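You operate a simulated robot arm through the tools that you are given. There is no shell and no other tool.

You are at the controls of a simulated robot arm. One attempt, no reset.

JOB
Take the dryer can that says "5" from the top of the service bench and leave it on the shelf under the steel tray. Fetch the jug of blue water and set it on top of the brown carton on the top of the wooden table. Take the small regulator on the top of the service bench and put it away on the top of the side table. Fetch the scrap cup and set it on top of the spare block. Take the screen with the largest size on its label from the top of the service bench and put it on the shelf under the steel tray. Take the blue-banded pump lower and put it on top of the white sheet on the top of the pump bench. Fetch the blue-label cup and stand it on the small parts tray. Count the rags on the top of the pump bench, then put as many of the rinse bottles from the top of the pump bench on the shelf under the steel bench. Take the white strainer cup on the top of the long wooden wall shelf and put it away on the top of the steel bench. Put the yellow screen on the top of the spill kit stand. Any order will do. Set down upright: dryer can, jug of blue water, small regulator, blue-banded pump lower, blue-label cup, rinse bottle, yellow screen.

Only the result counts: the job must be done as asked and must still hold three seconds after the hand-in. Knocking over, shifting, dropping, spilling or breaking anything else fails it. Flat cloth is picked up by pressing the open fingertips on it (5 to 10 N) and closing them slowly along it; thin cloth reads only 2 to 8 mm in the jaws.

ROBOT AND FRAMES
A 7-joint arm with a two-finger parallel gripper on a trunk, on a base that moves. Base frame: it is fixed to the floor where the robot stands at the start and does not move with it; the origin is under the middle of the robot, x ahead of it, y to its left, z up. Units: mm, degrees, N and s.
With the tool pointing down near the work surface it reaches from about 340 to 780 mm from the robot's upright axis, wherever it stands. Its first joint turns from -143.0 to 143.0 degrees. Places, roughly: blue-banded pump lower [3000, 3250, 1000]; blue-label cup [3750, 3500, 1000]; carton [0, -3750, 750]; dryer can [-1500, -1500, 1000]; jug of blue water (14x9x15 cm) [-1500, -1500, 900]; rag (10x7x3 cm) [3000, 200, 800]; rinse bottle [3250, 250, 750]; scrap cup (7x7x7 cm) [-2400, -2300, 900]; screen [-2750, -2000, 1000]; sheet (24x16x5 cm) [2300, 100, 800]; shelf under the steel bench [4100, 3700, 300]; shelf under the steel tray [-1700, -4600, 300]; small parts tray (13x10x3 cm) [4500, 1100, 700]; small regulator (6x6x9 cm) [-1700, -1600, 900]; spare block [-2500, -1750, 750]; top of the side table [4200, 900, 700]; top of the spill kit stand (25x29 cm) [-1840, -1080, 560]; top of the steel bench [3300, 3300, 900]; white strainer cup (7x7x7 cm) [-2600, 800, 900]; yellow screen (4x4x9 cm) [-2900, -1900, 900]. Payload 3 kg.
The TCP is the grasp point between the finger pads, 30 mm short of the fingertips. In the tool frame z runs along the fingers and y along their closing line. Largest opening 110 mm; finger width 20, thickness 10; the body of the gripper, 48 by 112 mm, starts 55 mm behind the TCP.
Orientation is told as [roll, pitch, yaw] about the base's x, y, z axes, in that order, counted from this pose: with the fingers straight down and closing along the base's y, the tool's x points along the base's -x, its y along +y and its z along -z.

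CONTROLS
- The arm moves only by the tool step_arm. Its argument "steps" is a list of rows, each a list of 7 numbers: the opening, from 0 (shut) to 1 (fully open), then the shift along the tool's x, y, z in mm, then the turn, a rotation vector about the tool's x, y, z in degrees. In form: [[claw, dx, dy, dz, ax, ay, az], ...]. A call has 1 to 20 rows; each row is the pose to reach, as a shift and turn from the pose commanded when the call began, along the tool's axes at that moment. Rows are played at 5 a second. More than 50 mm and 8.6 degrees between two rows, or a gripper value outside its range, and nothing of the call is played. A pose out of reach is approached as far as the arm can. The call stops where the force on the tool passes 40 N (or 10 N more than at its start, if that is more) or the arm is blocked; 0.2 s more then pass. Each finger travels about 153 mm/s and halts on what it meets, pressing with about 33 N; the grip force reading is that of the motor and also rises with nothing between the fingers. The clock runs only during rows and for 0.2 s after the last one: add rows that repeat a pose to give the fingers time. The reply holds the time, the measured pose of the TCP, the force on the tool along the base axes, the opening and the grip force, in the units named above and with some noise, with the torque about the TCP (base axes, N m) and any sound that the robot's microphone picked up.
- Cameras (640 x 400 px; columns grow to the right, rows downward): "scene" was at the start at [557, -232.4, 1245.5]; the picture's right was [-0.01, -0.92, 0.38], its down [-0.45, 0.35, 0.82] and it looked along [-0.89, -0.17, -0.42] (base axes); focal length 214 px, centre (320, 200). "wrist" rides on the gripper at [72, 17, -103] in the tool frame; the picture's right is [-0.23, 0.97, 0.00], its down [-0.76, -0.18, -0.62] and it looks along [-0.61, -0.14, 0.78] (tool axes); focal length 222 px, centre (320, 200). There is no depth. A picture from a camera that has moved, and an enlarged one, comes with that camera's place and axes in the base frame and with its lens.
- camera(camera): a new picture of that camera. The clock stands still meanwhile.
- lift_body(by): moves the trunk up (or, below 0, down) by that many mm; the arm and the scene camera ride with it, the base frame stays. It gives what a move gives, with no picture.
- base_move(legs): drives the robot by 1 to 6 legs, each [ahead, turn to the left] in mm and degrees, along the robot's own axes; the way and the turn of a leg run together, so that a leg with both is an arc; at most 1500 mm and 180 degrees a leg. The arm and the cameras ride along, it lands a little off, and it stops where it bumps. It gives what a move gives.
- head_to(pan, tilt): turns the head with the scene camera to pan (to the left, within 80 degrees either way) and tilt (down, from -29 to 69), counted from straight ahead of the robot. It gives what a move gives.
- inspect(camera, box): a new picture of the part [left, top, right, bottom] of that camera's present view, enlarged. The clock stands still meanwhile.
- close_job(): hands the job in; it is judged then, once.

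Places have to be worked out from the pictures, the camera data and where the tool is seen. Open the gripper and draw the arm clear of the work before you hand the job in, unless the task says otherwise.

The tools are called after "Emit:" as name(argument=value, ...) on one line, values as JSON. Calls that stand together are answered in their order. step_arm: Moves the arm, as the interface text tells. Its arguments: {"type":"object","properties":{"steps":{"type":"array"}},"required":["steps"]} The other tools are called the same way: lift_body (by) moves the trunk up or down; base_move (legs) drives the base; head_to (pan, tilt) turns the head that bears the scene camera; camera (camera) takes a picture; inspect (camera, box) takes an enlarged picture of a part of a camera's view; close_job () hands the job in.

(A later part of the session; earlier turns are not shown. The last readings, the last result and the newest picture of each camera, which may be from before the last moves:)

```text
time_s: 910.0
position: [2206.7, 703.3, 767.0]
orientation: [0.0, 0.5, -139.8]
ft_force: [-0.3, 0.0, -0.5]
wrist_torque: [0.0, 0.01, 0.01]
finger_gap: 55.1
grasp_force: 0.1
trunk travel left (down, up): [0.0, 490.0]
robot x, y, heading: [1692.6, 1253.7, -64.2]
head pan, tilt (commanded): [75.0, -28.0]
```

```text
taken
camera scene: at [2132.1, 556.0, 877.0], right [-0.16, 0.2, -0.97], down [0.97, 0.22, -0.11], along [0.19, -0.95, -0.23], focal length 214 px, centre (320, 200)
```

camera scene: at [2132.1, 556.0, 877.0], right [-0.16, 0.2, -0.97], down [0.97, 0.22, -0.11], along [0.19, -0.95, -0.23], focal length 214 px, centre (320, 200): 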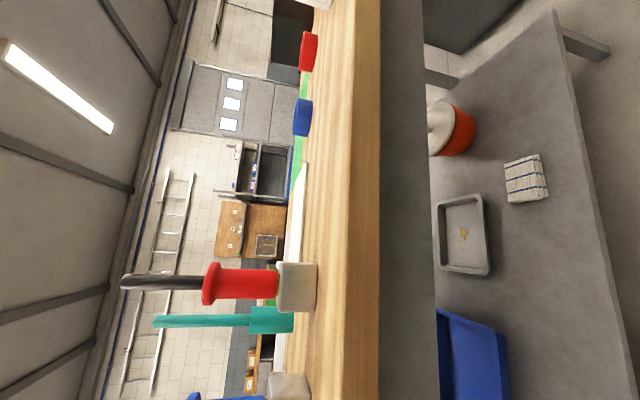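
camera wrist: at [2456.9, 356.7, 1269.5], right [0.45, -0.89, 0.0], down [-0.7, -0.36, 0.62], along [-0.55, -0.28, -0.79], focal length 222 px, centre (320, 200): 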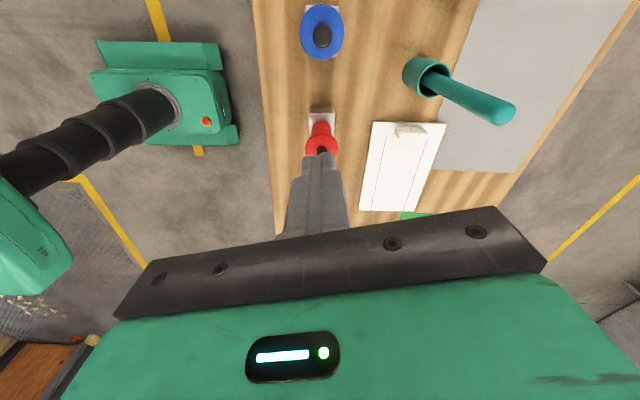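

A third rag lies on the lower shelf only (not the top), fine. I zoom in on the objects at the far end of the lower shelf to look for the pump.

Emit:
head_to(pan=55, tilt=25)

Emit:
camera(camera="scene")

Emit:
head_to(pan=70, tilt=55)

Emit:
camera(camera="scene")

```text
time_s: 911.2
position: [2208.6, 703.3, 766.4]
orientation: [0.0, 0.6, -139.9]
ft_force: [0.6, -0.4, -0.4]
wrist_torque: [0.01, -0.02, 0.0]
finger_gap: 55.0
grasp_force: 0.1
trunk travel left (down, up): [0.0, 490.0]
robot x, y, heading: [1698.9, 1253.0, -64.1]
head pan, tilt (commanded): [55.0, 25.0]
```

```text
taken
camera scene: at [2199.7, 599.8, 842.6], right [-0.36, 0.44, -0.82], down [0.47, 0.85, 0.25], along [0.81, -0.29, -0.52], focal length 214 px, centre (320, 200)
```

scene: 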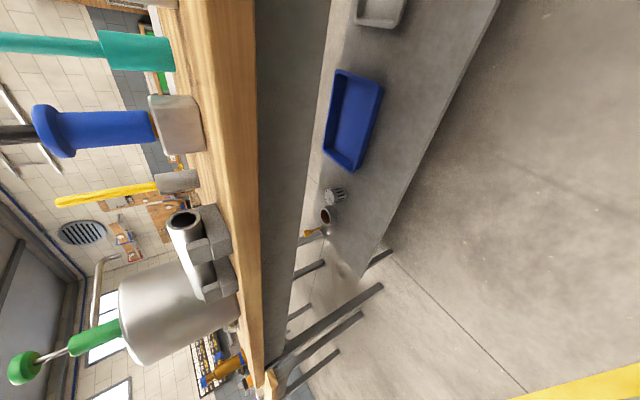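

```text
time_s: 912.1
position: [2207.1, 704.7, 766.4]
orientation: [0.0, 0.6, -139.9]
ft_force: [0.6, -0.6, 0.2]
wrist_torque: [-0.01, 0.02, -0.01]
finger_gap: 55.0
grasp_force: 0.2
trunk travel left (down, up): [0.0, 490.0]
robot x, y, heading: [1693.0, 1251.8, -63.9]
head pan, tilt (commanded): [70.0, 55.0]
```

```text
taken
camera scene: at [2228.1, 633.9, 871.1], right [-0.21, 0.27, -0.94], down [-0.06, 0.96, 0.29], along [0.98, 0.12, -0.19], focal length 214 px, centre (320, 200)
```

scene: 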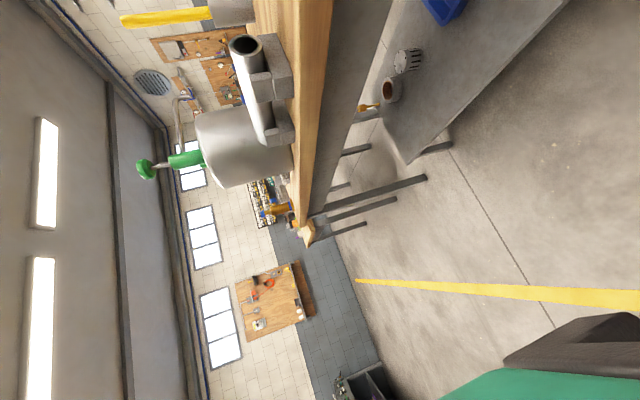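

Emit:
inspect(camera="scene", box=[330, 20, 450, 140])

Emit:
head_to(pan=20, tilt=20)

Emit:
camera(camera="scene")

Emit:
camera(camera="wrist")

```text
3.33 times, centred on (390, 80) of scene
camera zoom: at [2228.1, 633.9, 871.1], right [-0.21, 0.27, -0.94], down [-0.06, 0.96, 0.29], along [0.98, 0.12, -0.19], focal length 715 px, centre (87, 600)
```

zoom: 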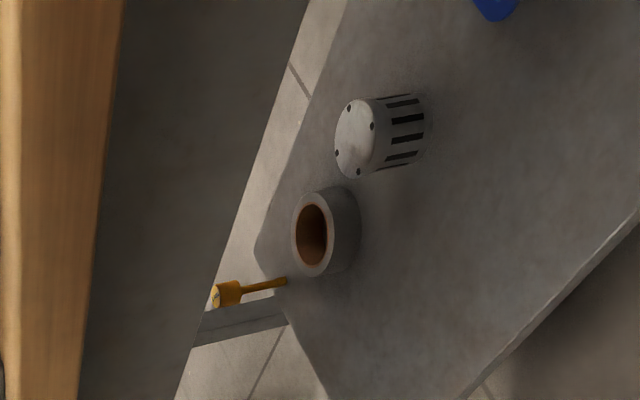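

```text
time_s: 913.3
position: [2206.6, 703.4, 766.4]
orientation: [0.0, 0.6, -139.9]
ft_force: [0.3, -0.8, -0.1]
wrist_torque: [0.04, -0.01, 0.0]
finger_gap: 55.1
grasp_force: 0.0
trunk travel left (down, up): [0.0, 490.0]
robot x, y, heading: [1695.8, 1250.7, -64.1]
head pan, tilt (commanded): [20.0, 20.0]
```

```text
taken
camera scene: at [2165.8, 628.2, 807.8], right [-0.6, 0.72, -0.34], down [0.64, 0.69, 0.33], along [0.48, -0.02, -0.88], focal length 214 px, centre (320, 200)
```

scene: 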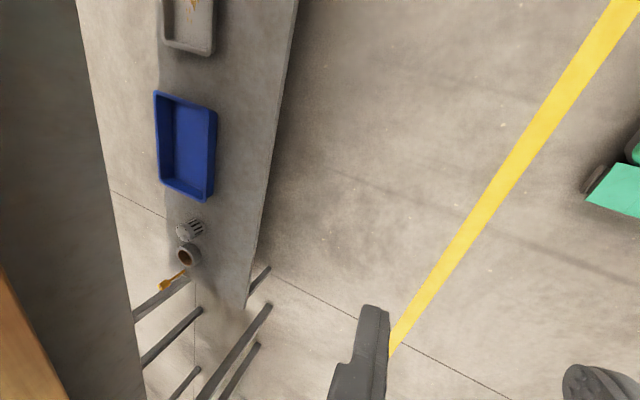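

```text
taken
camera wrist: at [2274.1, 736.9, 870.0], right [0.45, -0.89, 0.0], down [-0.7, -0.36, 0.62], along [-0.55, -0.28, -0.79], focal length 222 px, centre (320, 200)
```

wrist: 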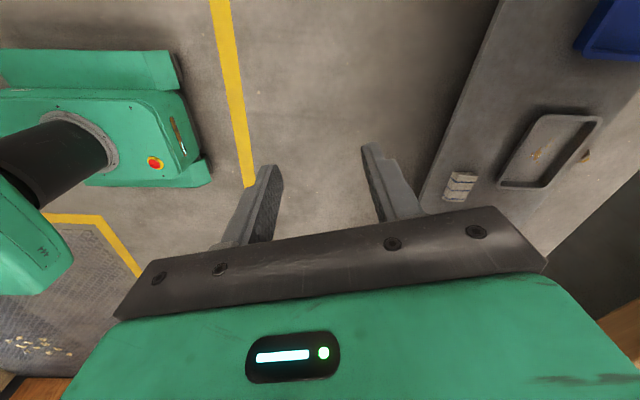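

The pump isn't on the bench, its lower shelf, or the open floor I can see. I lower the hand to look along the floor under the shelf.

Emit:
step_arm(steps=[[0.5, 0, 0, 45, 0, 0, 0], [0.5, 0, 0, 90, 0, 0, 0], [0.5, 0, 0, 135, 0, 0, 0], [0.5, 0, 0, 180, 0, 0, 0], [0.5, 0, 0, 225, 0, 0, 0], [0.5, 0, 0, 270, 0, 0, 0], [0.5, 0, 0, 315, 0, 0, 0], [0.5, 0, 0, 360, 0, 0, 0], [0.5, 0, 0, 405, 0, 0, 0], [0.5, 0, 0, 450, 0, 0, 0]])

Emit:
head_to(pan=75, tilt=10)

Emit:
camera(camera="scene")

```text
time_s: 915.5
position: [2212.7, 707.2, 317.7]
orientation: [0.2, 0.5, -139.9]
ft_force: [-0.1, 0.7, -0.8]
wrist_torque: [-0.02, 0.02, 0.01]
finger_gap: 55.0
grasp_force: 0.2
trunk travel left (down, up): [0.0, 490.0]
robot x, y, heading: [1695.2, 1248.5, -63.9]
head pan, tilt (commanded): [20.0, 20.0]
```

```text
time_s: 916.8
position: [2212.1, 706.6, 317.3]
orientation: [0.1, 0.5, -139.9]
ft_force: [0.8, -0.4, -0.6]
wrist_torque: [0.01, 0.0, 0.02]
finger_gap: 54.8
grasp_force: 0.1
trunk travel left (down, up): [0.0, 490.0]
robot x, y, heading: [1696.7, 1252.7, -64.0]
head pan, tilt (commanded): [75.0, 10.0]
```

```text
taken
camera scene: at [2194.3, 576.7, 422.2], right [-0.16, 0.2, -0.97], down [0.64, 0.76, 0.05], along [0.75, -0.61, -0.25], focal length 214 px, centre (320, 200)
```

scene: 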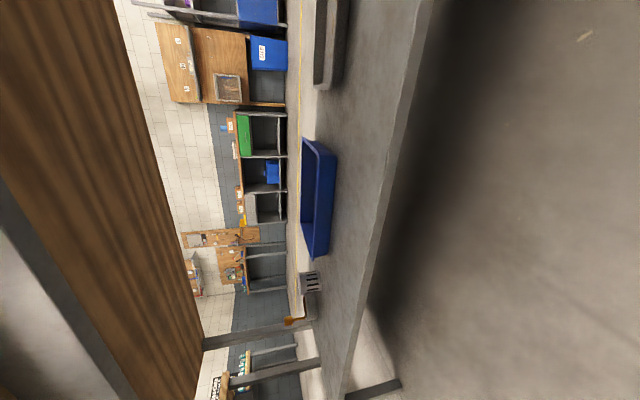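

Emit:
step_arm(steps=[[0.5, 0, 0, 45, 0, 0, 0], [0.5, 0, 0, 90, 0, 0, 0], [0.5, 0, 0, 135, 0, 0, 0], [0.5, 0, 0, 170, 0, 0, 0], [0.5, 0, 0, 200, 0, 0, 0]])

Emit:
camera(camera="scene")

Emit:
head_to(pan=75, tilt=-28)

Emit:
camera(camera="scene")

Emit:
head_to(pan=75, tilt=50)

Emit:
camera(camera="scene")

```text
time_s: 918.0
position: [2204.8, 722.0, 234.5]
orientation: [0.0, 0.4, -140.0]
ft_force: [0.2, -1.1, 0.0]
wrist_torque: [0.02, 0.0, -0.02]
finger_gap: 54.9
grasp_force: 0.2
out of reach, approached as far as the arm can: row 2, 3, 4, 5
trunk travel left (down, up): [0.0, 490.0]
robot x, y, heading: [1697.8, 1250.4, -64.2]
head pan, tilt (commanded): [75.0, 10.0]
```

```text
taken
camera scene: at [2185.9, 591.5, 338.7], right [-0.16, 0.2, -0.97], down [0.64, 0.76, 0.05], along [0.75, -0.61, -0.25], focal length 214 px, centre (320, 200)
```

scene: 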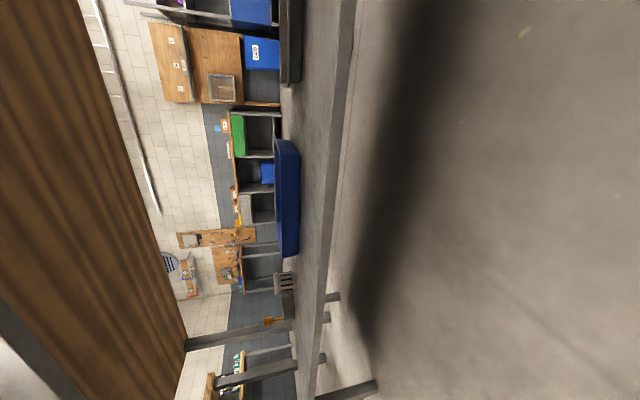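

```text
time_s: 919.0
position: [2203.3, 722.4, 234.4]
orientation: [0.0, 0.5, -139.9]
ft_force: [0.2, 1.1, 0.8]
wrist_torque: [-0.01, 0.05, 0.02]
finger_gap: 54.9
grasp_force: 0.0
trunk travel left (down, up): [0.0, 490.0]
robot x, y, heading: [1698.5, 1252.9, -64.1]
head pan, tilt (commanded): [75.0, -28.0]
```

```text
taken
camera scene: at [2128.1, 574.4, 344.8], right [-0.16, 0.2, -0.97], down [0.97, 0.22, -0.11], along [0.19, -0.95, -0.23], focal length 214 px, centre (320, 200)
```

scene: 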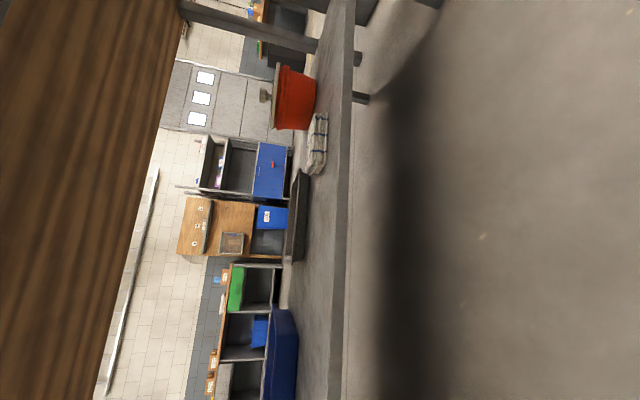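

```text
time_s: 920.5
position: [2203.9, 721.7, 234.3]
orientation: [0.0, 0.6, -139.9]
ft_force: [-0.4, -0.3, 0.2]
wrist_torque: [0.02, -0.03, -0.01]
finger_gap: 54.9
grasp_force: 0.1
trunk travel left (down, up): [0.0, 490.0]
robot x, y, heading: [1694.1, 1253.4, -64.0]
head pan, tilt (commanded): [75.0, 50.0]
```

```text
taken
camera scene: at [2223.4, 643.0, 343.5], right [-0.16, 0.2, -0.97], down [0.01, 0.98, 0.2], along [0.99, 0.02, -0.16], focal length 214 px, centre (320, 200)
```

scene: 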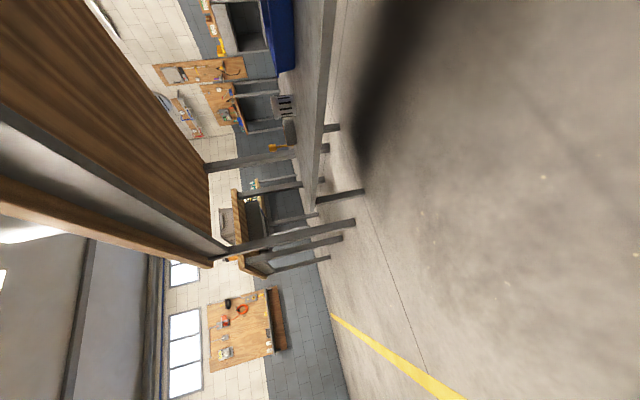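

Nothing under the bench either. I raise up again and scan systematically from above along the bench.

Emit:
step_arm(steps=[[0.5, 0, 0, -45, 0, 0, 0], [0.5, 0, 0, -90, 0, 0, 0], [0.5, 0, 0, -135, 0, 0, 0], [0.5, 0, 0, -180, 0, 0, 0], [0.5, 0, 0, -225, 0, 0, 0], [0.5, 0, 0, -270, 0, 0, 0], [0.5, 0, 0, -315, 0, 0, 0], [0.5, 0, 0, -360, 0, 0, 0], [0.5, 0, 0, -405, 0, 0, 0], [0.5, 0, 0, -450, 0, 0, 0], [0.5, 0, 0, -495, 0, 0, 0], [0.5, 0, 0, -540, 0, 0, 0]])

Emit:
lift_body(by=400)

Emit:
head_to(pan=0, tilt=40)

Emit:
camera(camera="scene")

Emit:
head_to(pan=45, tilt=10)

Emit:
camera(camera="scene")

Emit:
head_to(pan=-45, tilt=-20)

Emit:
camera(camera="scene")

```text
time_s: 923.1
position: [2199.6, 717.9, 774.8]
orientation: [0.0, 0.6, -139.9]
ft_force: [0.7, 0.7, -0.5]
wrist_torque: [0.01, -0.04, -0.05]
finger_gap: 55.1
grasp_force: 0.1
trunk travel left (down, up): [0.0, 490.0]
robot x, y, heading: [1695.3, 1253.7, -63.8]
head pan, tilt (commanded): [75.0, 50.0]
```

```text
time_s: 926.9
position: [2199.8, 716.6, 1173.3]
orientation: [0.1, 0.5, -139.9]
ft_force: [-0.2, 0.0, 0.0]
wrist_torque: [-0.02, -0.04, -0.02]
finger_gap: 55.0
grasp_force: 0.0
trunk travel left (down, up): [-400.0, 90.0]
robot x, y, heading: [1697.4, 1248.6, -63.8]
head pan, tilt (commanded): [75.0, 50.0]
```

```text
time_s: 928.4
position: [2198.2, 717.4, 1174.1]
orientation: [0.1, 0.5, -139.9]
ft_force: [0.1, 0.6, -0.3]
wrist_torque: [-0.01, -0.01, 0.02]
finger_gap: 55.0
grasp_force: 0.1
trunk travel left (down, up): [-400.0, 90.0]
robot x, y, heading: [1695.8, 1254.5, -64.1]
head pan, tilt (commanded): [0.0, 40.0]
```

```text
taken
camera scene: at [2161.5, 686.6, 1218.1], right [-0.64, 0.76, 0.0], down [0.58, 0.49, 0.65], along [0.5, 0.42, -0.76], focal length 214 px, centre (320, 200)
```

scene: 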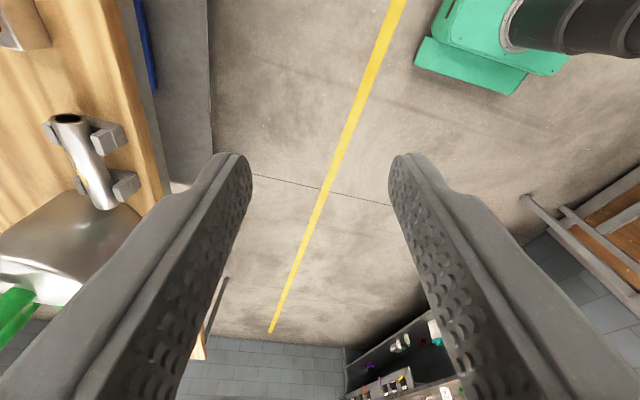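

```text
time_s: 929.5
position: [2201.2, 716.6, 1173.9]
orientation: [0.1, 0.6, -139.8]
ft_force: [0.1, 0.4, 0.5]
wrist_torque: [0.01, 0.01, 0.02]
finger_gap: 55.0
grasp_force: 0.0
trunk travel left (down, up): [-400.0, 90.0]
robot x, y, heading: [1697.0, 1249.1, -64.0]
head pan, tilt (commanded): [45.0, 10.0]
```

```text
taken
camera scene: at [2167.2, 605.6, 1236.9], right [-0.45, 0.55, -0.71], down [0.67, 0.73, 0.13], along [0.59, -0.42, -0.69], focal length 214 px, centre (320, 200)
```

scene: 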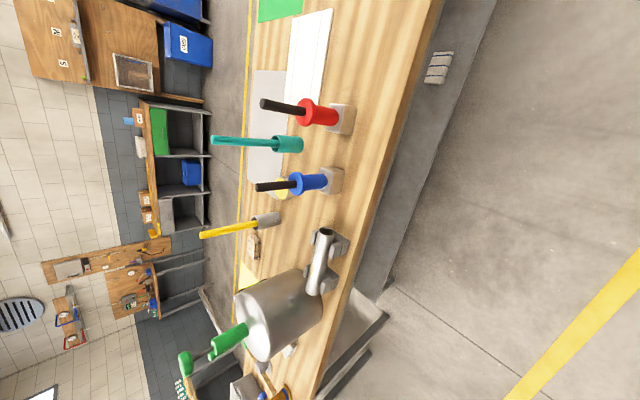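

```text
time_s: 931.2
position: [2199.6, 717.5, 1174.5]
orientation: [0.1, 0.6, -139.9]
ft_force: [0.4, -0.4, 0.6]
wrist_torque: [0.03, 0.02, -0.04]
finger_gap: 54.8
grasp_force: 0.0
trunk travel left (down, up): [-400.0, 90.0]
robot x, y, heading: [1694.0, 1251.8, -64.1]
head pan, tilt (commanded): [-45.0, -20.0]
```

```text
taken
camera scene: at [2055.5, 667.6, 1248.4], right [-0.46, 0.54, 0.71], down [0.57, 0.79, -0.23], along [-0.68, 0.29, -0.67], focal length 214 px, centre (320, 200)
```

scene: 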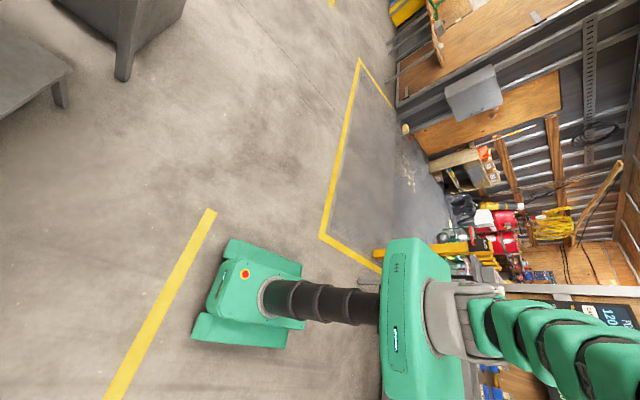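

Still not found. I take wider views in more directions (south and west floors).

Emit:
head_to(pan=30, tilt=-29)

Emit:
camera(camera="scene")

Emit:
head_to(pan=-75, tilt=25)

Emit:
camera(camera="scene")

Emit:
head_to(pan=0, tilt=-29)

Emit:
camera(camera="scene")

```text
time_s: 932.6
position: [2200.2, 717.7, 1173.4]
orientation: [0.1, 0.5, -140.0]
ft_force: [0.2, -0.5, 1.0]
wrist_torque: [0.0, -0.01, 0.02]
finger_gap: 55.3
grasp_force: 0.1
trunk travel left (down, up): [-400.0, 90.0]
robot x, y, heading: [1696.5, 1253.0, -64.0]
head pan, tilt (commanded): [30.0, -28.6]
```

```text
taken
camera scene: at [2103.4, 594.0, 1244.1], right [-0.55, 0.67, -0.5], down [0.83, 0.38, -0.41], along [-0.08, -0.64, -0.76], focal length 214 px, centre (320, 200)
```

scene: 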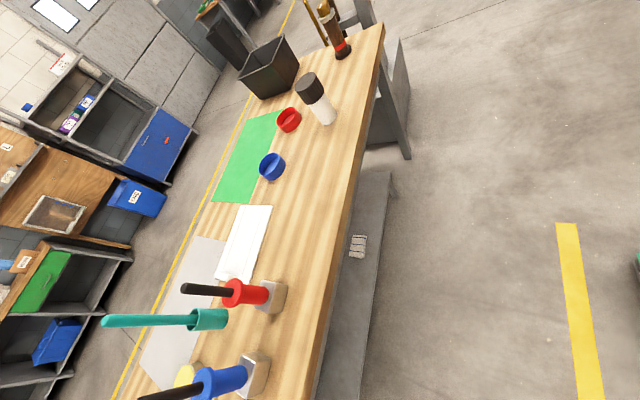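

```text
time_s: 934.5
position: [2200.7, 717.9, 1174.0]
orientation: [0.1, 0.6, -140.0]
ft_force: [-1.2, 0.2, -0.9]
wrist_torque: [-0.02, -0.01, 0.0]
finger_gap: 55.0
grasp_force: 0.0
trunk travel left (down, up): [-400.0, 90.0]
robot x, y, heading: [1694.7, 1251.3, -63.8]
head pan, tilt (commanded): [-75.0, 25.0]
```

```text
taken
camera scene: at [2085.8, 739.3, 1278.9], right [-0.17, 0.19, 0.97], down [0.96, 0.27, 0.12], along [-0.24, 0.94, -0.23], focal length 214 px, centre (320, 200)
```

scene: 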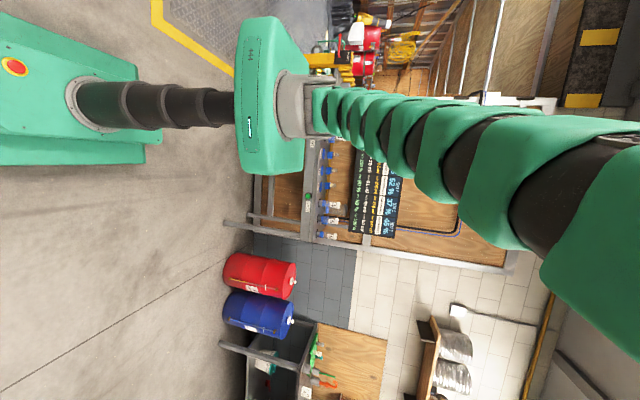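

```text
time_s: 935.9
position: [2200.4, 716.8, 1174.5]
orientation: [0.1, 0.6, -139.9]
ft_force: [0.4, -0.9, 0.1]
wrist_torque: [0.0, -0.02, -0.01]
finger_gap: 55.1
grasp_force: 0.1
trunk travel left (down, up): [-400.0, 90.0]
robot x, y, heading: [1697.6, 1253.6, -63.8]
head pan, tilt (commanded): [0.0, -28.6]
```

```text
taken
camera scene: at [2082.0, 619.7, 1235.1], right [-0.64, 0.76, 0.0], down [0.68, 0.57, -0.47], along [-0.36, -0.3, -0.88], focal length 214 px, centre (320, 200)
```

scene: 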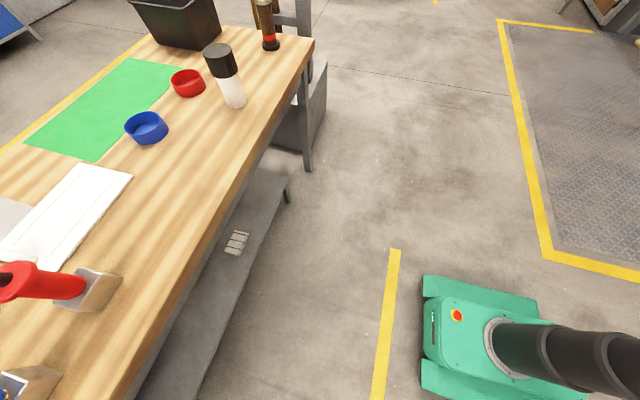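

The blue-banded pump isn't in view anywhere yet (a red-banded one stands at the bench's west end as before). I turn the robot to see the blind area behind the base.

Emit:
base_move(legs=[[0, 24], [0, 24], [0, 24]])

Emit:
head_to(pan=-60, tilt=10)

Emit:
camera(camera="scene")

Emit:
head_to(pan=-20, tilt=30)

Emit:
camera(camera="scene")

Emit:
camera(camera="wrist")

```text
time_s: 940.1
position: [2343.0, 1582.3, 1170.3]
orientation: [-0.2, 0.2, -66.0]
ft_force: [7.5, -9.7, 4.4]
wrist_torque: [0.67, 0.46, -0.08]
finger_gap: 55.1
grasp_force: 0.1
trunk travel left (down, up): [-400.0, 90.0]
robot x, y, heading: [1707.7, 1191.5, 8.1]
head pan, tilt (commanded): [0.0, -28.6]
```

```text
time_s: 941.5
position: [2347.1, 1580.2, 1169.3]
orientation: [-0.3, 0.3, -66.1]
ft_force: [-0.2, -0.7, -0.3]
wrist_torque: [0.0, 0.01, 0.02]
finger_gap: 55.3
grasp_force: 0.0
trunk travel left (down, up): [-400.0, 90.0]
robot x, y, heading: [1706.7, 1188.2, 8.5]
head pan, tilt (commanded): [-60.0, 10.0]
```

```text
taken
camera scene: at [2309.4, 1461.5, 1252.4], right [-0.45, -0.21, 0.87], down [-0.26, 0.96, 0.09], along [-0.85, -0.19, -0.49], focal length 214 px, centre (320, 200)
```

scene: 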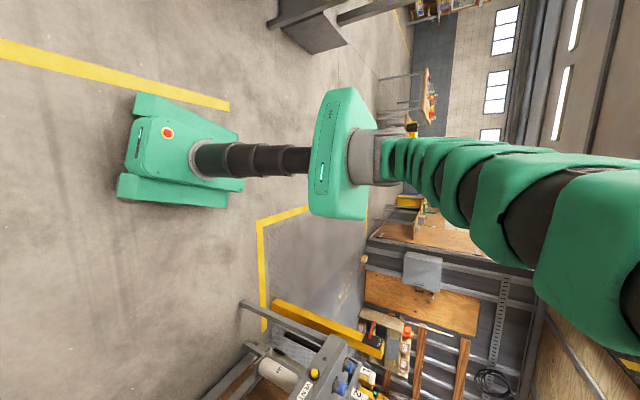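

```text
time_s: 942.5
position: [2346.8, 1580.0, 1169.1]
orientation: [-0.3, 0.3, -66.1]
ft_force: [0.0, -0.1, 0.6]
wrist_torque: [-0.01, -0.03, 0.03]
finger_gap: 55.0
grasp_force: 0.0
trunk travel left (down, up): [-400.0, 90.0]
robot x, y, heading: [1707.0, 1188.3, 8.1]
head pan, tilt (commanded): [-20.0, 30.0]
```

```text
taken
camera scene: at [2341.3, 1511.3, 1213.9], right [-0.86, -0.38, 0.35], down [-0.19, 0.86, 0.47], along [-0.48, 0.34, -0.81], focal length 214 px, centre (320, 200)
```

scene: 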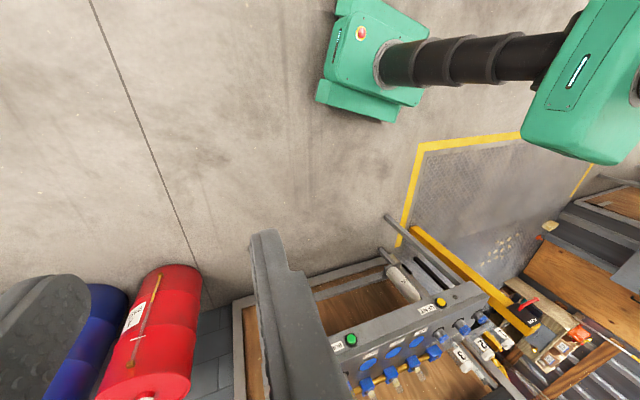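

```text
taken
camera wrist: at [2334.9, 1654.1, 1272.6], right [0.98, 0.19, -0.01], down [0.15, -0.77, 0.62], along [0.11, -0.61, -0.78], focal length 222 px, centre (320, 200)
```

wrist: 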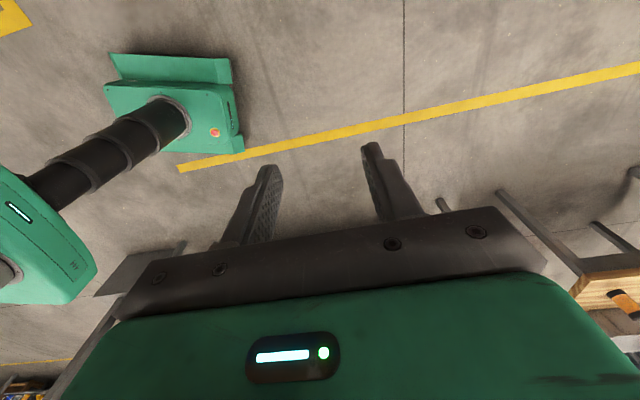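

Nothing there either. I scan the wider room in all directions for the pump.

Emit:
head_to(pan=70, tilt=0)

Emit:
camera(camera="scene")

Emit:
head_to(pan=60, tilt=45)

Emit:
camera(camera="scene")

Emit:
head_to(pan=60, tilt=-29)

Emit:
camera(camera="scene")

```text
time_s: 944.2
position: [2347.4, 1582.0, 1169.2]
orientation: [-0.4, 0.4, -66.1]
ft_force: [-0.6, 0.0, -0.5]
wrist_torque: [0.0, 0.01, 0.03]
finger_gap: 54.8
grasp_force: 0.2
trunk travel left (down, up): [-400.0, 90.0]
robot x, y, heading: [1705.0, 1190.3, 8.4]
head pan, tilt (commanded): [70.0, 0.0]
```

```text
taken
camera scene: at [2466.6, 1514.4, 1267.1], right [-0.32, -0.14, -0.94], down [-0.41, 0.91, 0.01], along [0.86, 0.38, -0.35], focal length 214 px, centre (320, 200)
```

scene: 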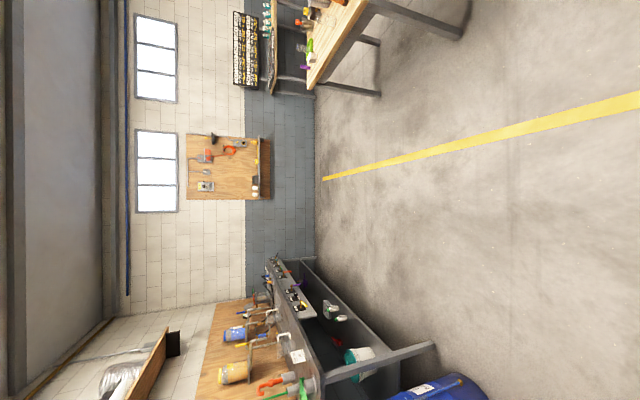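

```text
time_s: 945.3
position: [2346.3, 1582.1, 1169.1]
orientation: [-0.3, 0.3, -66.2]
ft_force: [-0.1, 1.1, 0.3]
wrist_torque: [-0.01, 0.0, 0.01]
finger_gap: 54.9
grasp_force: 0.1
trunk travel left (down, up): [-400.0, 90.0]
robot x, y, heading: [1703.1, 1189.8, 8.4]
head pan, tilt (commanded): [60.0, 45.0]
```

```text
taken
camera scene: at [2425.0, 1573.4, 1257.7], right [-0.46, -0.2, -0.86], down [-0.84, 0.4, 0.36], along [0.27, 0.9, -0.35], focal length 214 px, centre (320, 200)
```

scene: 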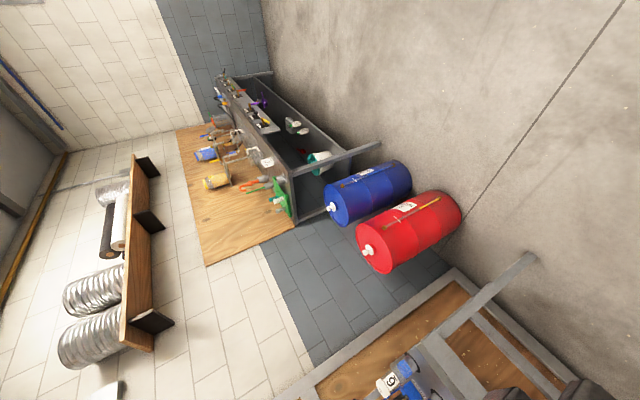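

```text
time_s: 946.8
position: [2346.9, 1580.9, 1169.1]
orientation: [-0.4, 0.3, -66.1]
ft_force: [-0.7, 0.3, -0.6]
wrist_torque: [-0.01, 0.01, 0.03]
finger_gap: 55.3
grasp_force: 0.1
trunk travel left (down, up): [-400.0, 90.0]
robot x, y, heading: [1710.3, 1192.0, 8.3]
head pan, tilt (commanded): [60.0, -28.6]
```

```text
taken
camera scene: at [2458.7, 1466.7, 1264.3], right [-0.46, -0.2, -0.86], down [0.02, 0.97, -0.24], along [0.89, -0.13, -0.45], focal length 214 px, centre (320, 200)
```

scene: 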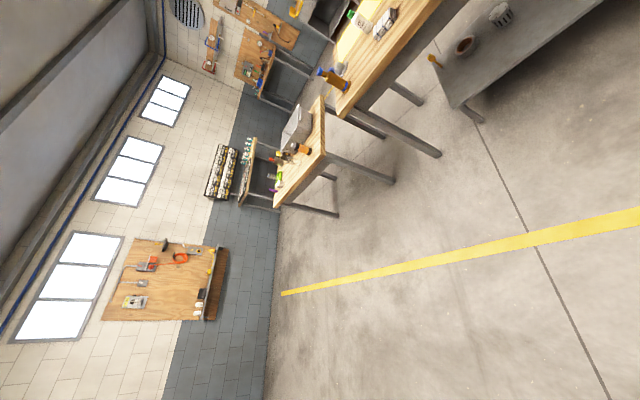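

I tilt the hand up so the head can scan horizontally, and search toward the south and west.

Emit:
step_arm(steps=[[0.5, 0, 0, 0, 0, -8, 0], [0.5, 0, 0, 0, 0, -16, 0], [0.5, 0, 0, 0, 0, -24, 0], [0.5, 0, 0, 0, 0, -32, 0], [0.5, 0, 0, 0, 0, -40, 0], [0.5, 0, 0, 0, 0, -48, 0]])

Emit:
head_to(pan=0, tilt=-20)

Emit:
camera(camera="scene")

Emit:
head_to(pan=-55, tilt=-15)

Emit:
camera(camera="scene")

Emit:
inspect(camera="scene", box=[160, 120, 480, 320])

```text
time_s: 948.1
position: [2336.6, 1536.1, 1189.6]
orientation: [-0.5, -47.8, -65.7]
ft_force: [0.2, 2.3, -0.8]
wrist_torque: [-0.08, -0.04, 0.02]
finger_gap: 55.3
grasp_force: 0.1
out of reach, approached as far as the arm can: row 1, 2, 3, 4, 5, 6
trunk travel left (down, up): [-400.0, 90.0]
robot x, y, heading: [1707.1, 1190.6, 8.2]
head pan, tilt (commanded): [60.0, -28.6]
```

```text
time_s: 949.5
position: [2334.8, 1535.5, 1190.8]
orientation: [-0.4, -47.6, -65.8]
ft_force: [-0.8, -0.7, 0.0]
wrist_torque: [0.0, -0.01, 0.04]
finger_gap: 55.1
grasp_force: 0.0
trunk travel left (down, up): [-400.0, 90.0]
robot x, y, heading: [1707.1, 1190.3, 8.4]
head pan, tilt (commanded): [0.0, -20.0]
```

```text
taken
camera scene: at [2354.1, 1485.6, 1330.3], right [-0.91, -0.41, 0.0], down [-0.16, 0.35, -0.92], along [0.37, -0.85, -0.38], focal length 214 px, centre (320, 200)
```

scene: 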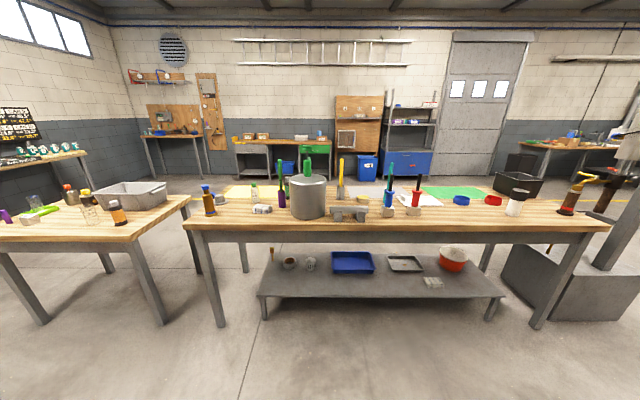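

```text
time_s: 950.7
position: [2334.3, 1536.2, 1191.6]
orientation: [-0.4, -47.6, -65.8]
ft_force: [0.3, -0.1, -0.3]
wrist_torque: [0.03, 0.01, -0.01]
finger_gap: 55.3
grasp_force: 0.1
trunk travel left (down, up): [-400.0, 90.0]
robot x, y, heading: [1709.0, 1193.2, 8.3]
head pan, tilt (commanded): [-55.0, -15.0]
```

```text
taken
camera scene: at [2283.1, 1483.3, 1345.7], right [-0.77, 0.32, 0.55], down [-0.42, 0.41, -0.81], along [-0.49, -0.85, -0.18], focal length 214 px, centre (320, 200)
```

scene: 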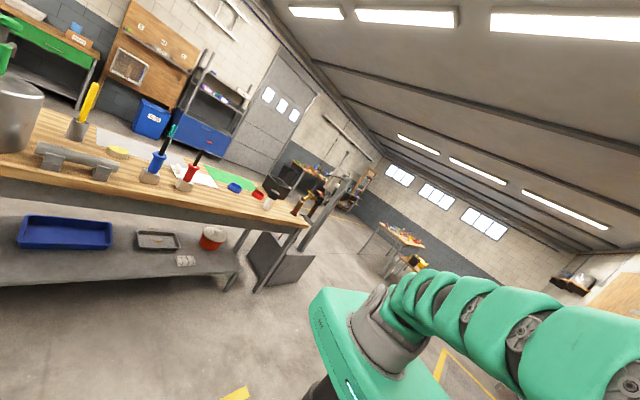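

```text
2.00 times, centred on (320, 220) of scene
camera zoom: at [2283.1, 1483.3, 1345.7], right [-0.77, 0.32, 0.55], down [-0.42, 0.41, -0.81], along [-0.49, -0.85, -0.18], focal length 429 px, centre (320, 160)
```

zoom: 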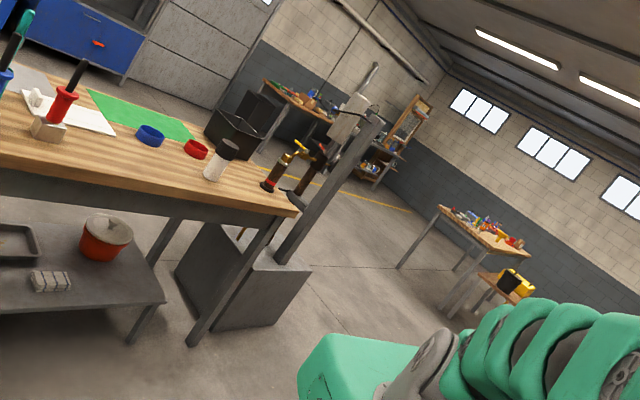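

I retake the panorama and zoom into parts of it.

Emit:
head_to(pan=0, tilt=-20)

Emit:
inspect(camera="scene", box=[180, 150, 340, 250])

Emit:
inspect(camera="scene", box=[330, 150, 490, 250])

Emit:
inspect(camera="scene", box=[480, 130, 640, 250])

Emit:
inspect(camera="scene", box=[0, 130, 200, 260])

```text
time_s: 951.9
position: [2334.1, 1534.8, 1191.8]
orientation: [-0.4, -47.6, -65.8]
ft_force: [-0.4, 0.2, 0.0]
wrist_torque: [0.01, -0.01, 0.0]
finger_gap: 55.0
grasp_force: 0.0
trunk travel left (down, up): [-400.0, 90.0]
robot x, y, heading: [1706.4, 1191.2, 8.2]
head pan, tilt (commanded): [0.0, -20.0]
```

```text
4.00 times, centred on (260, 200) of scene
camera zoom: at [2354.0, 1485.5, 1330.3], right [-0.91, -0.4, 0.01], down [-0.16, 0.35, -0.92], along [0.37, -0.85, -0.38], focal length 858 px, centre (560, 200)
```

zoom: 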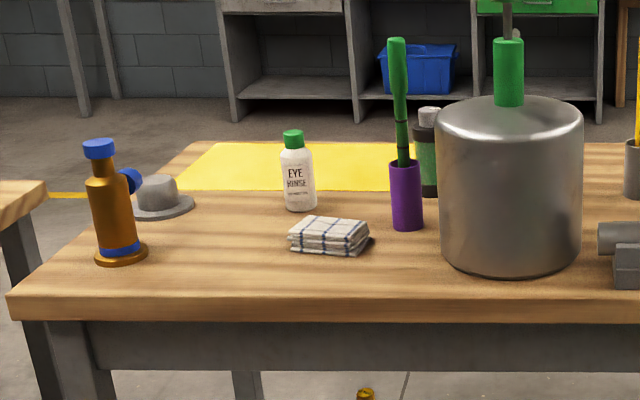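

```text
4.00 times, centred on (410, 200) of scene
camera zoom: at [2354.0, 1485.5, 1330.3], right [-0.91, -0.4, 0.01], down [-0.16, 0.35, -0.92], along [0.37, -0.85, -0.38], focal length 858 px, centre (-40, 200)
```

zoom: 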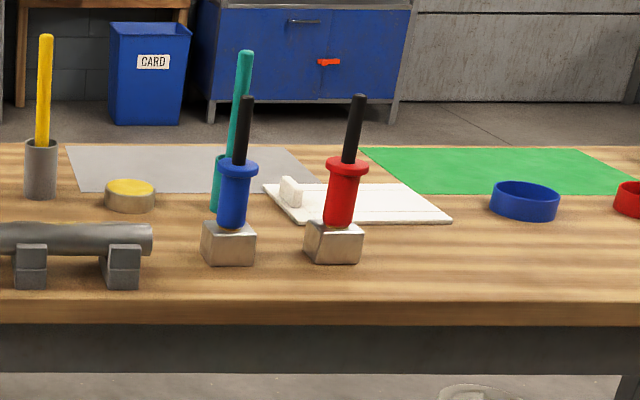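

```text
3.33 times, centred on (560, 190) of scene
camera zoom: at [2354.0, 1485.5, 1330.3], right [-0.91, -0.4, 0.01], down [-0.16, 0.35, -0.92], along [0.37, -0.85, -0.38], focal length 715 px, centre (-480, 233)
```

zoom: 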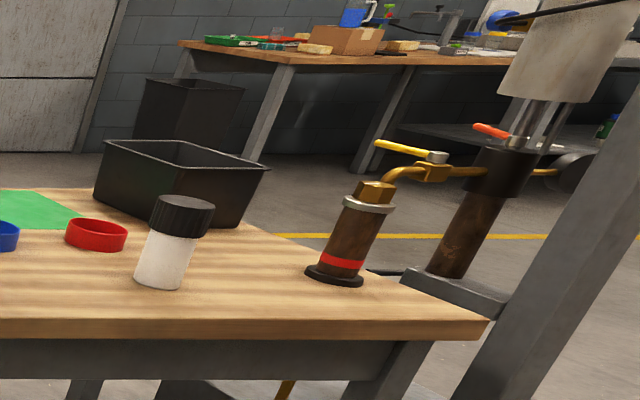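

```text
3.08 times, centred on (100, 195) of scene
camera zoom: at [2354.0, 1485.5, 1330.3], right [-0.91, -0.4, 0.01], down [-0.16, 0.35, -0.92], along [0.37, -0.85, -0.38], focal length 660 px, centre (997, 215)
```

zoom: 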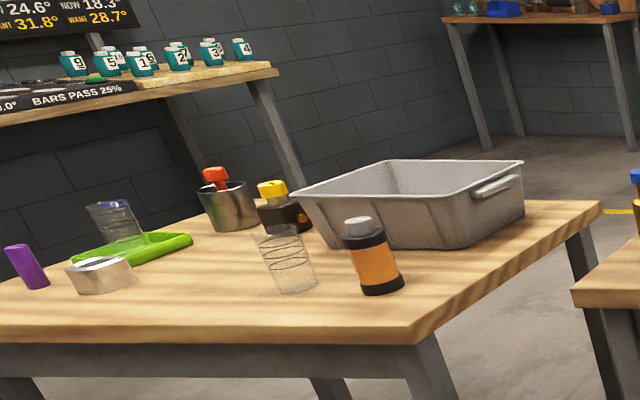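

The bench is otherwise undisturbed and cup B stands in the tray. I rotate to scan the other directions for the missing pump.

Emit:
base_move(legs=[[0, 24], [0, 24], [0, 24]])

Emit:
camera(camera="scene")

Emit:
base_move(legs=[[0, 24], [0, 24], [0, 24]])

Emit:
camera(camera="scene")

Emit:
base_move(legs=[[0, 24], [0, 24], [0, 24]])

Emit:
camera(camera="scene")

```text
time_s: 953.9
position: [2138.1, 1749.9, 1186.7]
orientation: [-1.2, -50.1, -41.7]
ft_force: [-0.2, 0.6, -1.2]
wrist_torque: [-0.11, -0.08, -0.04]
finger_gap: 55.0
grasp_force: 0.0
trunk travel left (down, up): [-400.0, 90.0]
robot x, y, heading: [1718.5, 1175.7, 31.7]
head pan, tilt (commanded): [0.0, -20.0]
stopped in leg 2: the robot was blocked; the commanded pose is now the measured one
```

```text
taken
camera scene: at [2171.7, 1717.8, 1326.9], right [-0.68, -0.74, 0.01], down [-0.26, 0.22, -0.94], along [0.69, -0.64, -0.34], focal length 214 px, centre (320, 200)
```

scene: 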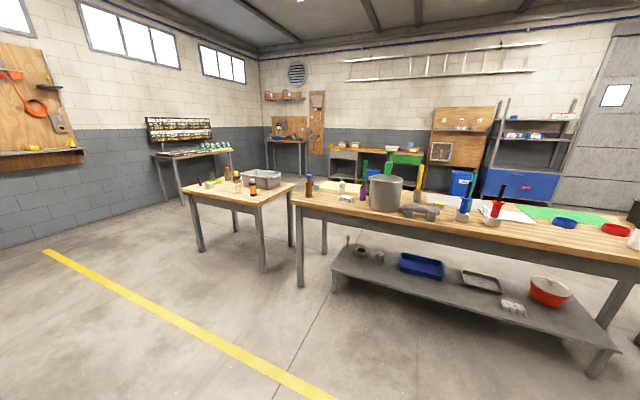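

```text
time_s: 955.3
position: [1942.3, 1847.1, 1177.6]
orientation: [-2.6, -52.1, -20.4]
ft_force: [-0.3, 1.1, 0.3]
wrist_torque: [-0.01, -0.01, 0.04]
finger_gap: 55.0
grasp_force: 0.2
trunk travel left (down, up): [-400.0, 90.0]
robot x, y, heading: [1728.6, 1164.3, 49.0]
head pan, tilt (commanded): [0.0, -20.0]
stopped in leg 1: the force on the tool passed its limit at 94 N (the readings are from after the stop); the commanded pose is now the measured one
```

```text
taken
camera scene: at [1980.0, 1834.6, 1319.9], right [-0.38, -0.92, 0.03], down [-0.29, 0.09, -0.95], along [0.88, -0.37, -0.31], focal length 214 px, centre (320, 200)
```

scene: 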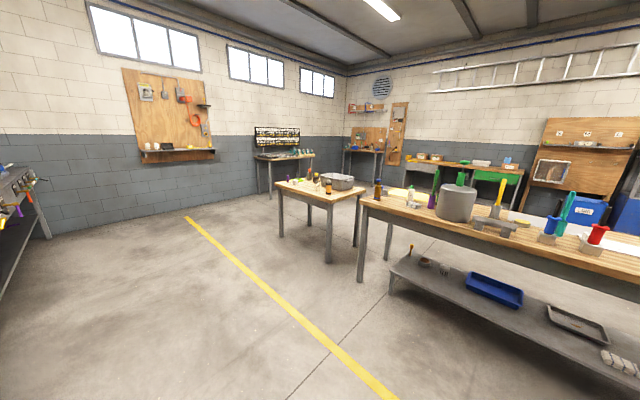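

```text
time_s: 957.2
position: [1645.8, 1859.5, 1168.8]
orientation: [0.4, -50.5, -1.5]
ft_force: [0.5, -0.4, -0.4]
wrist_torque: [0.06, 0.07, 0.03]
finger_gap: 54.9
grasp_force: 0.0
trunk travel left (down, up): [-400.0, 90.0]
robot x, y, heading: [1743.8, 1160.6, 73.3]
head pan, tilt (commanded): [0.0, -20.0]
stopped in leg 2: the force on the tool passed its limit at 72 N (the readings are from after the stop); the commanded pose is now the measured one
```

```text
taken
camera scene: at [1689.8, 1857.5, 1309.7], right [-0.02, -1.0, 0.0], down [-0.33, 0.01, -0.94], along [0.94, -0.02, -0.33], focal length 214 px, centre (320, 200)
```

scene: 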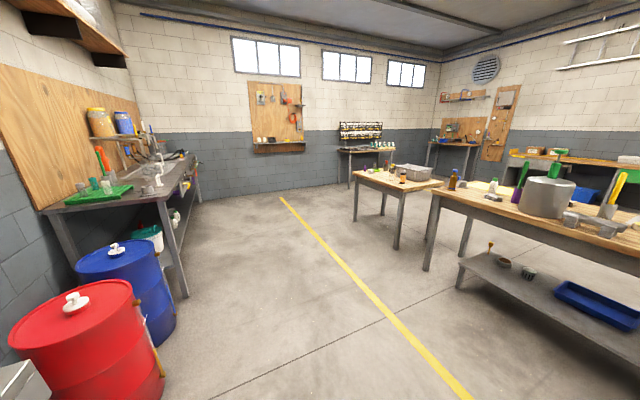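

The arm is in an awkward twisted pose. I realign the hand with the heading before scanning further.

Emit:
step_arm(steps=[[0.5, 0, 0, 0, -6.4, 0, -5.4], [0.5, 0, 0, 0, -12.8, 0, -10.7], [0.5, 0, 0, 0, -19.2, 0, -16.1], [0.5, 0, 0, 0, -25.6, 0, -21.4], [0.5, 0, 0, 0, -32, 0, -26.8], [0.5, 0, 0, 0, -38.4, 0, -32.1], [0.5, 0, 0, 0, -44.8, 0, -37.5], [0.5, 0, 0, 0, -51.2, 0, -42.8], [0.5, 0, 0, 0, -57.5, 0, -48.2]])

Emit:
camera(camera="scene")

Emit:
head_to(pan=65, tilt=-20)

Emit:
camera(camera="scene")

Emit:
head_to(pan=-65, tilt=-10)

Emit:
camera(camera="scene")

```text
time_s: 959.2
position: [1645.6, 1859.9, 1168.0]
orientation: [-0.8, -50.4, 74.4]
ft_force: [-0.2, -1.1, -0.4]
wrist_torque: [0.03, -0.01, 0.0]
finger_gap: 54.8
grasp_force: 0.1
trunk travel left (down, up): [-400.0, 90.0]
robot x, y, heading: [1742.9, 1156.9, 73.3]
head pan, tilt (commanded): [0.0, -20.0]
```

```text
taken
camera scene: at [1654.8, 1905.1, 1309.3], right [0.96, -0.28, 0.01], down [-0.09, -0.32, -0.94], along [0.27, 0.9, -0.33], focal length 214 px, centre (320, 200)
```

scene: 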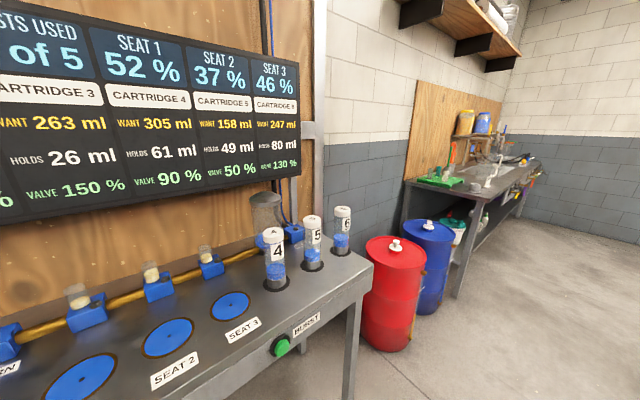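

```text
time_s: 960.6
position: [1645.4, 1860.0, 1168.0]
orientation: [-0.8, -50.5, 74.2]
ft_force: [-0.2, 0.5, -0.1]
wrist_torque: [0.0, 0.03, 0.04]
finger_gap: 55.0
grasp_force: 0.2
trunk travel left (down, up): [-400.0, 90.0]
robot x, y, heading: [1742.8, 1166.1, 73.2]
head pan, tilt (commanded): [65.0, -20.0]
```

```text
taken
camera scene: at [1579.2, 1892.0, 1337.1], right [0.61, 0.55, -0.57], down [-0.43, -0.38, -0.82], along [-0.67, 0.74, 0.0], focal length 214 px, centre (320, 200)
```

scene: 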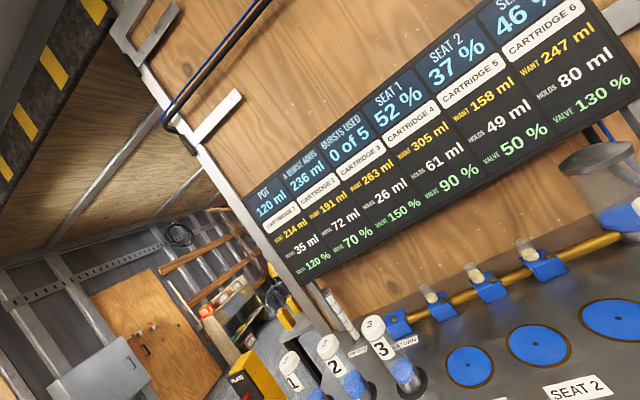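

```text
time_s: 962.7
position: [1645.8, 1860.8, 1167.1]
orientation: [-0.8, -50.4, 74.1]
ft_force: [0.2, 0.0, -0.1]
wrist_torque: [-0.03, -0.02, -0.04]
finger_gap: 55.2
grasp_force: 0.1
trunk travel left (down, up): [-400.0, 90.0]
robot x, y, heading: [1743.0, 1161.0, 73.2]
head pan, tilt (commanded): [-65.0, -10.0]
```

```text
taken
camera scene: at [1716.9, 1845.0, 1325.3], right [0.2, -0.79, 0.58], down [0.0, -0.59, -0.8], along [0.98, 0.16, -0.12], focal length 214 px, centre (320, 200)
```

scene: 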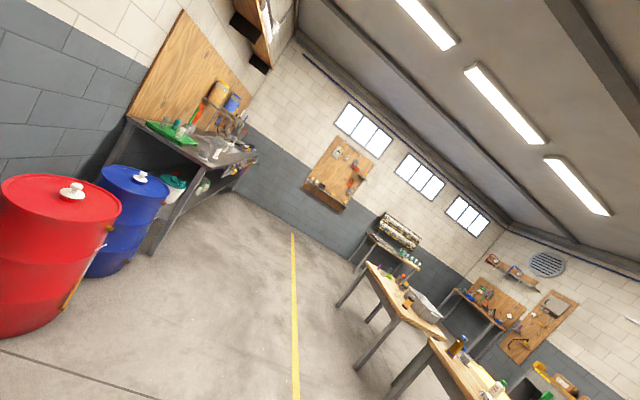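

I zoom in on the steel bench rack from here, in case the pump is there.

Emit:
head_to(pan=-40, tilt=-15)

Emit:
camera(camera="scene")

Emit:
inspect(camera="scene", box=[60, 130, 300, 280])

```text
time_s: 963.6
position: [1646.1, 1859.4, 1169.2]
orientation: [-0.8, -50.4, 74.2]
ft_force: [0.3, -0.5, 0.1]
wrist_torque: [0.0, -0.03, 0.0]
finger_gap: 55.0
grasp_force: 0.0
trunk travel left (down, up): [-400.0, 90.0]
robot x, y, heading: [1745.4, 1163.1, 73.3]
head pan, tilt (commanded): [-40.0, -15.0]
```

```text
taken
camera scene: at [1700.3, 1875.5, 1314.2], right [0.59, -0.69, 0.42], down [0.04, -0.49, -0.87], along [0.81, 0.53, -0.27], focal length 214 px, centre (320, 200)
```

scene: 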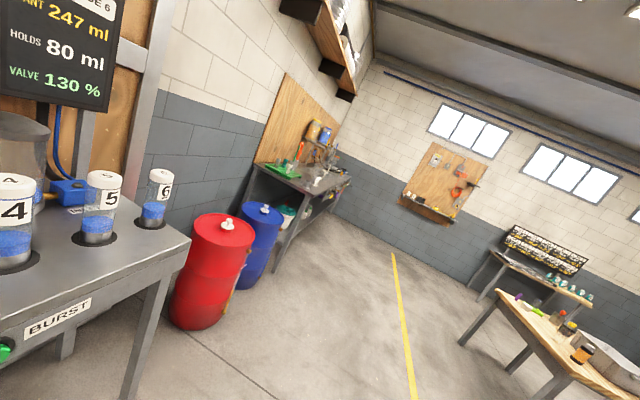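

```text
2.67 times, centred on (180, 205) of scene
camera zoom: at [1700.3, 1875.5, 1314.2], right [0.59, -0.69, 0.42], down [0.04, -0.49, -0.87], along [0.81, 0.53, -0.27], focal length 572 px, centre (693, 187)
```

zoom: 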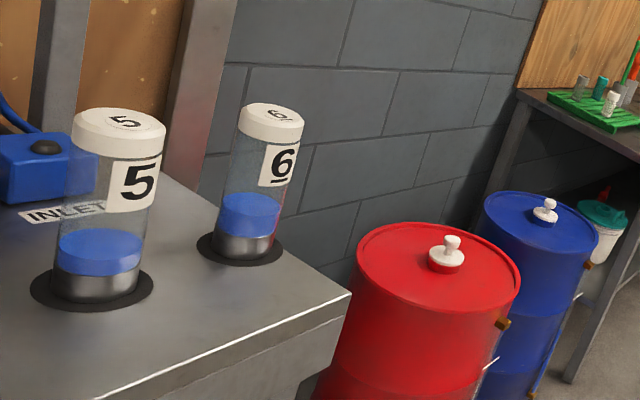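

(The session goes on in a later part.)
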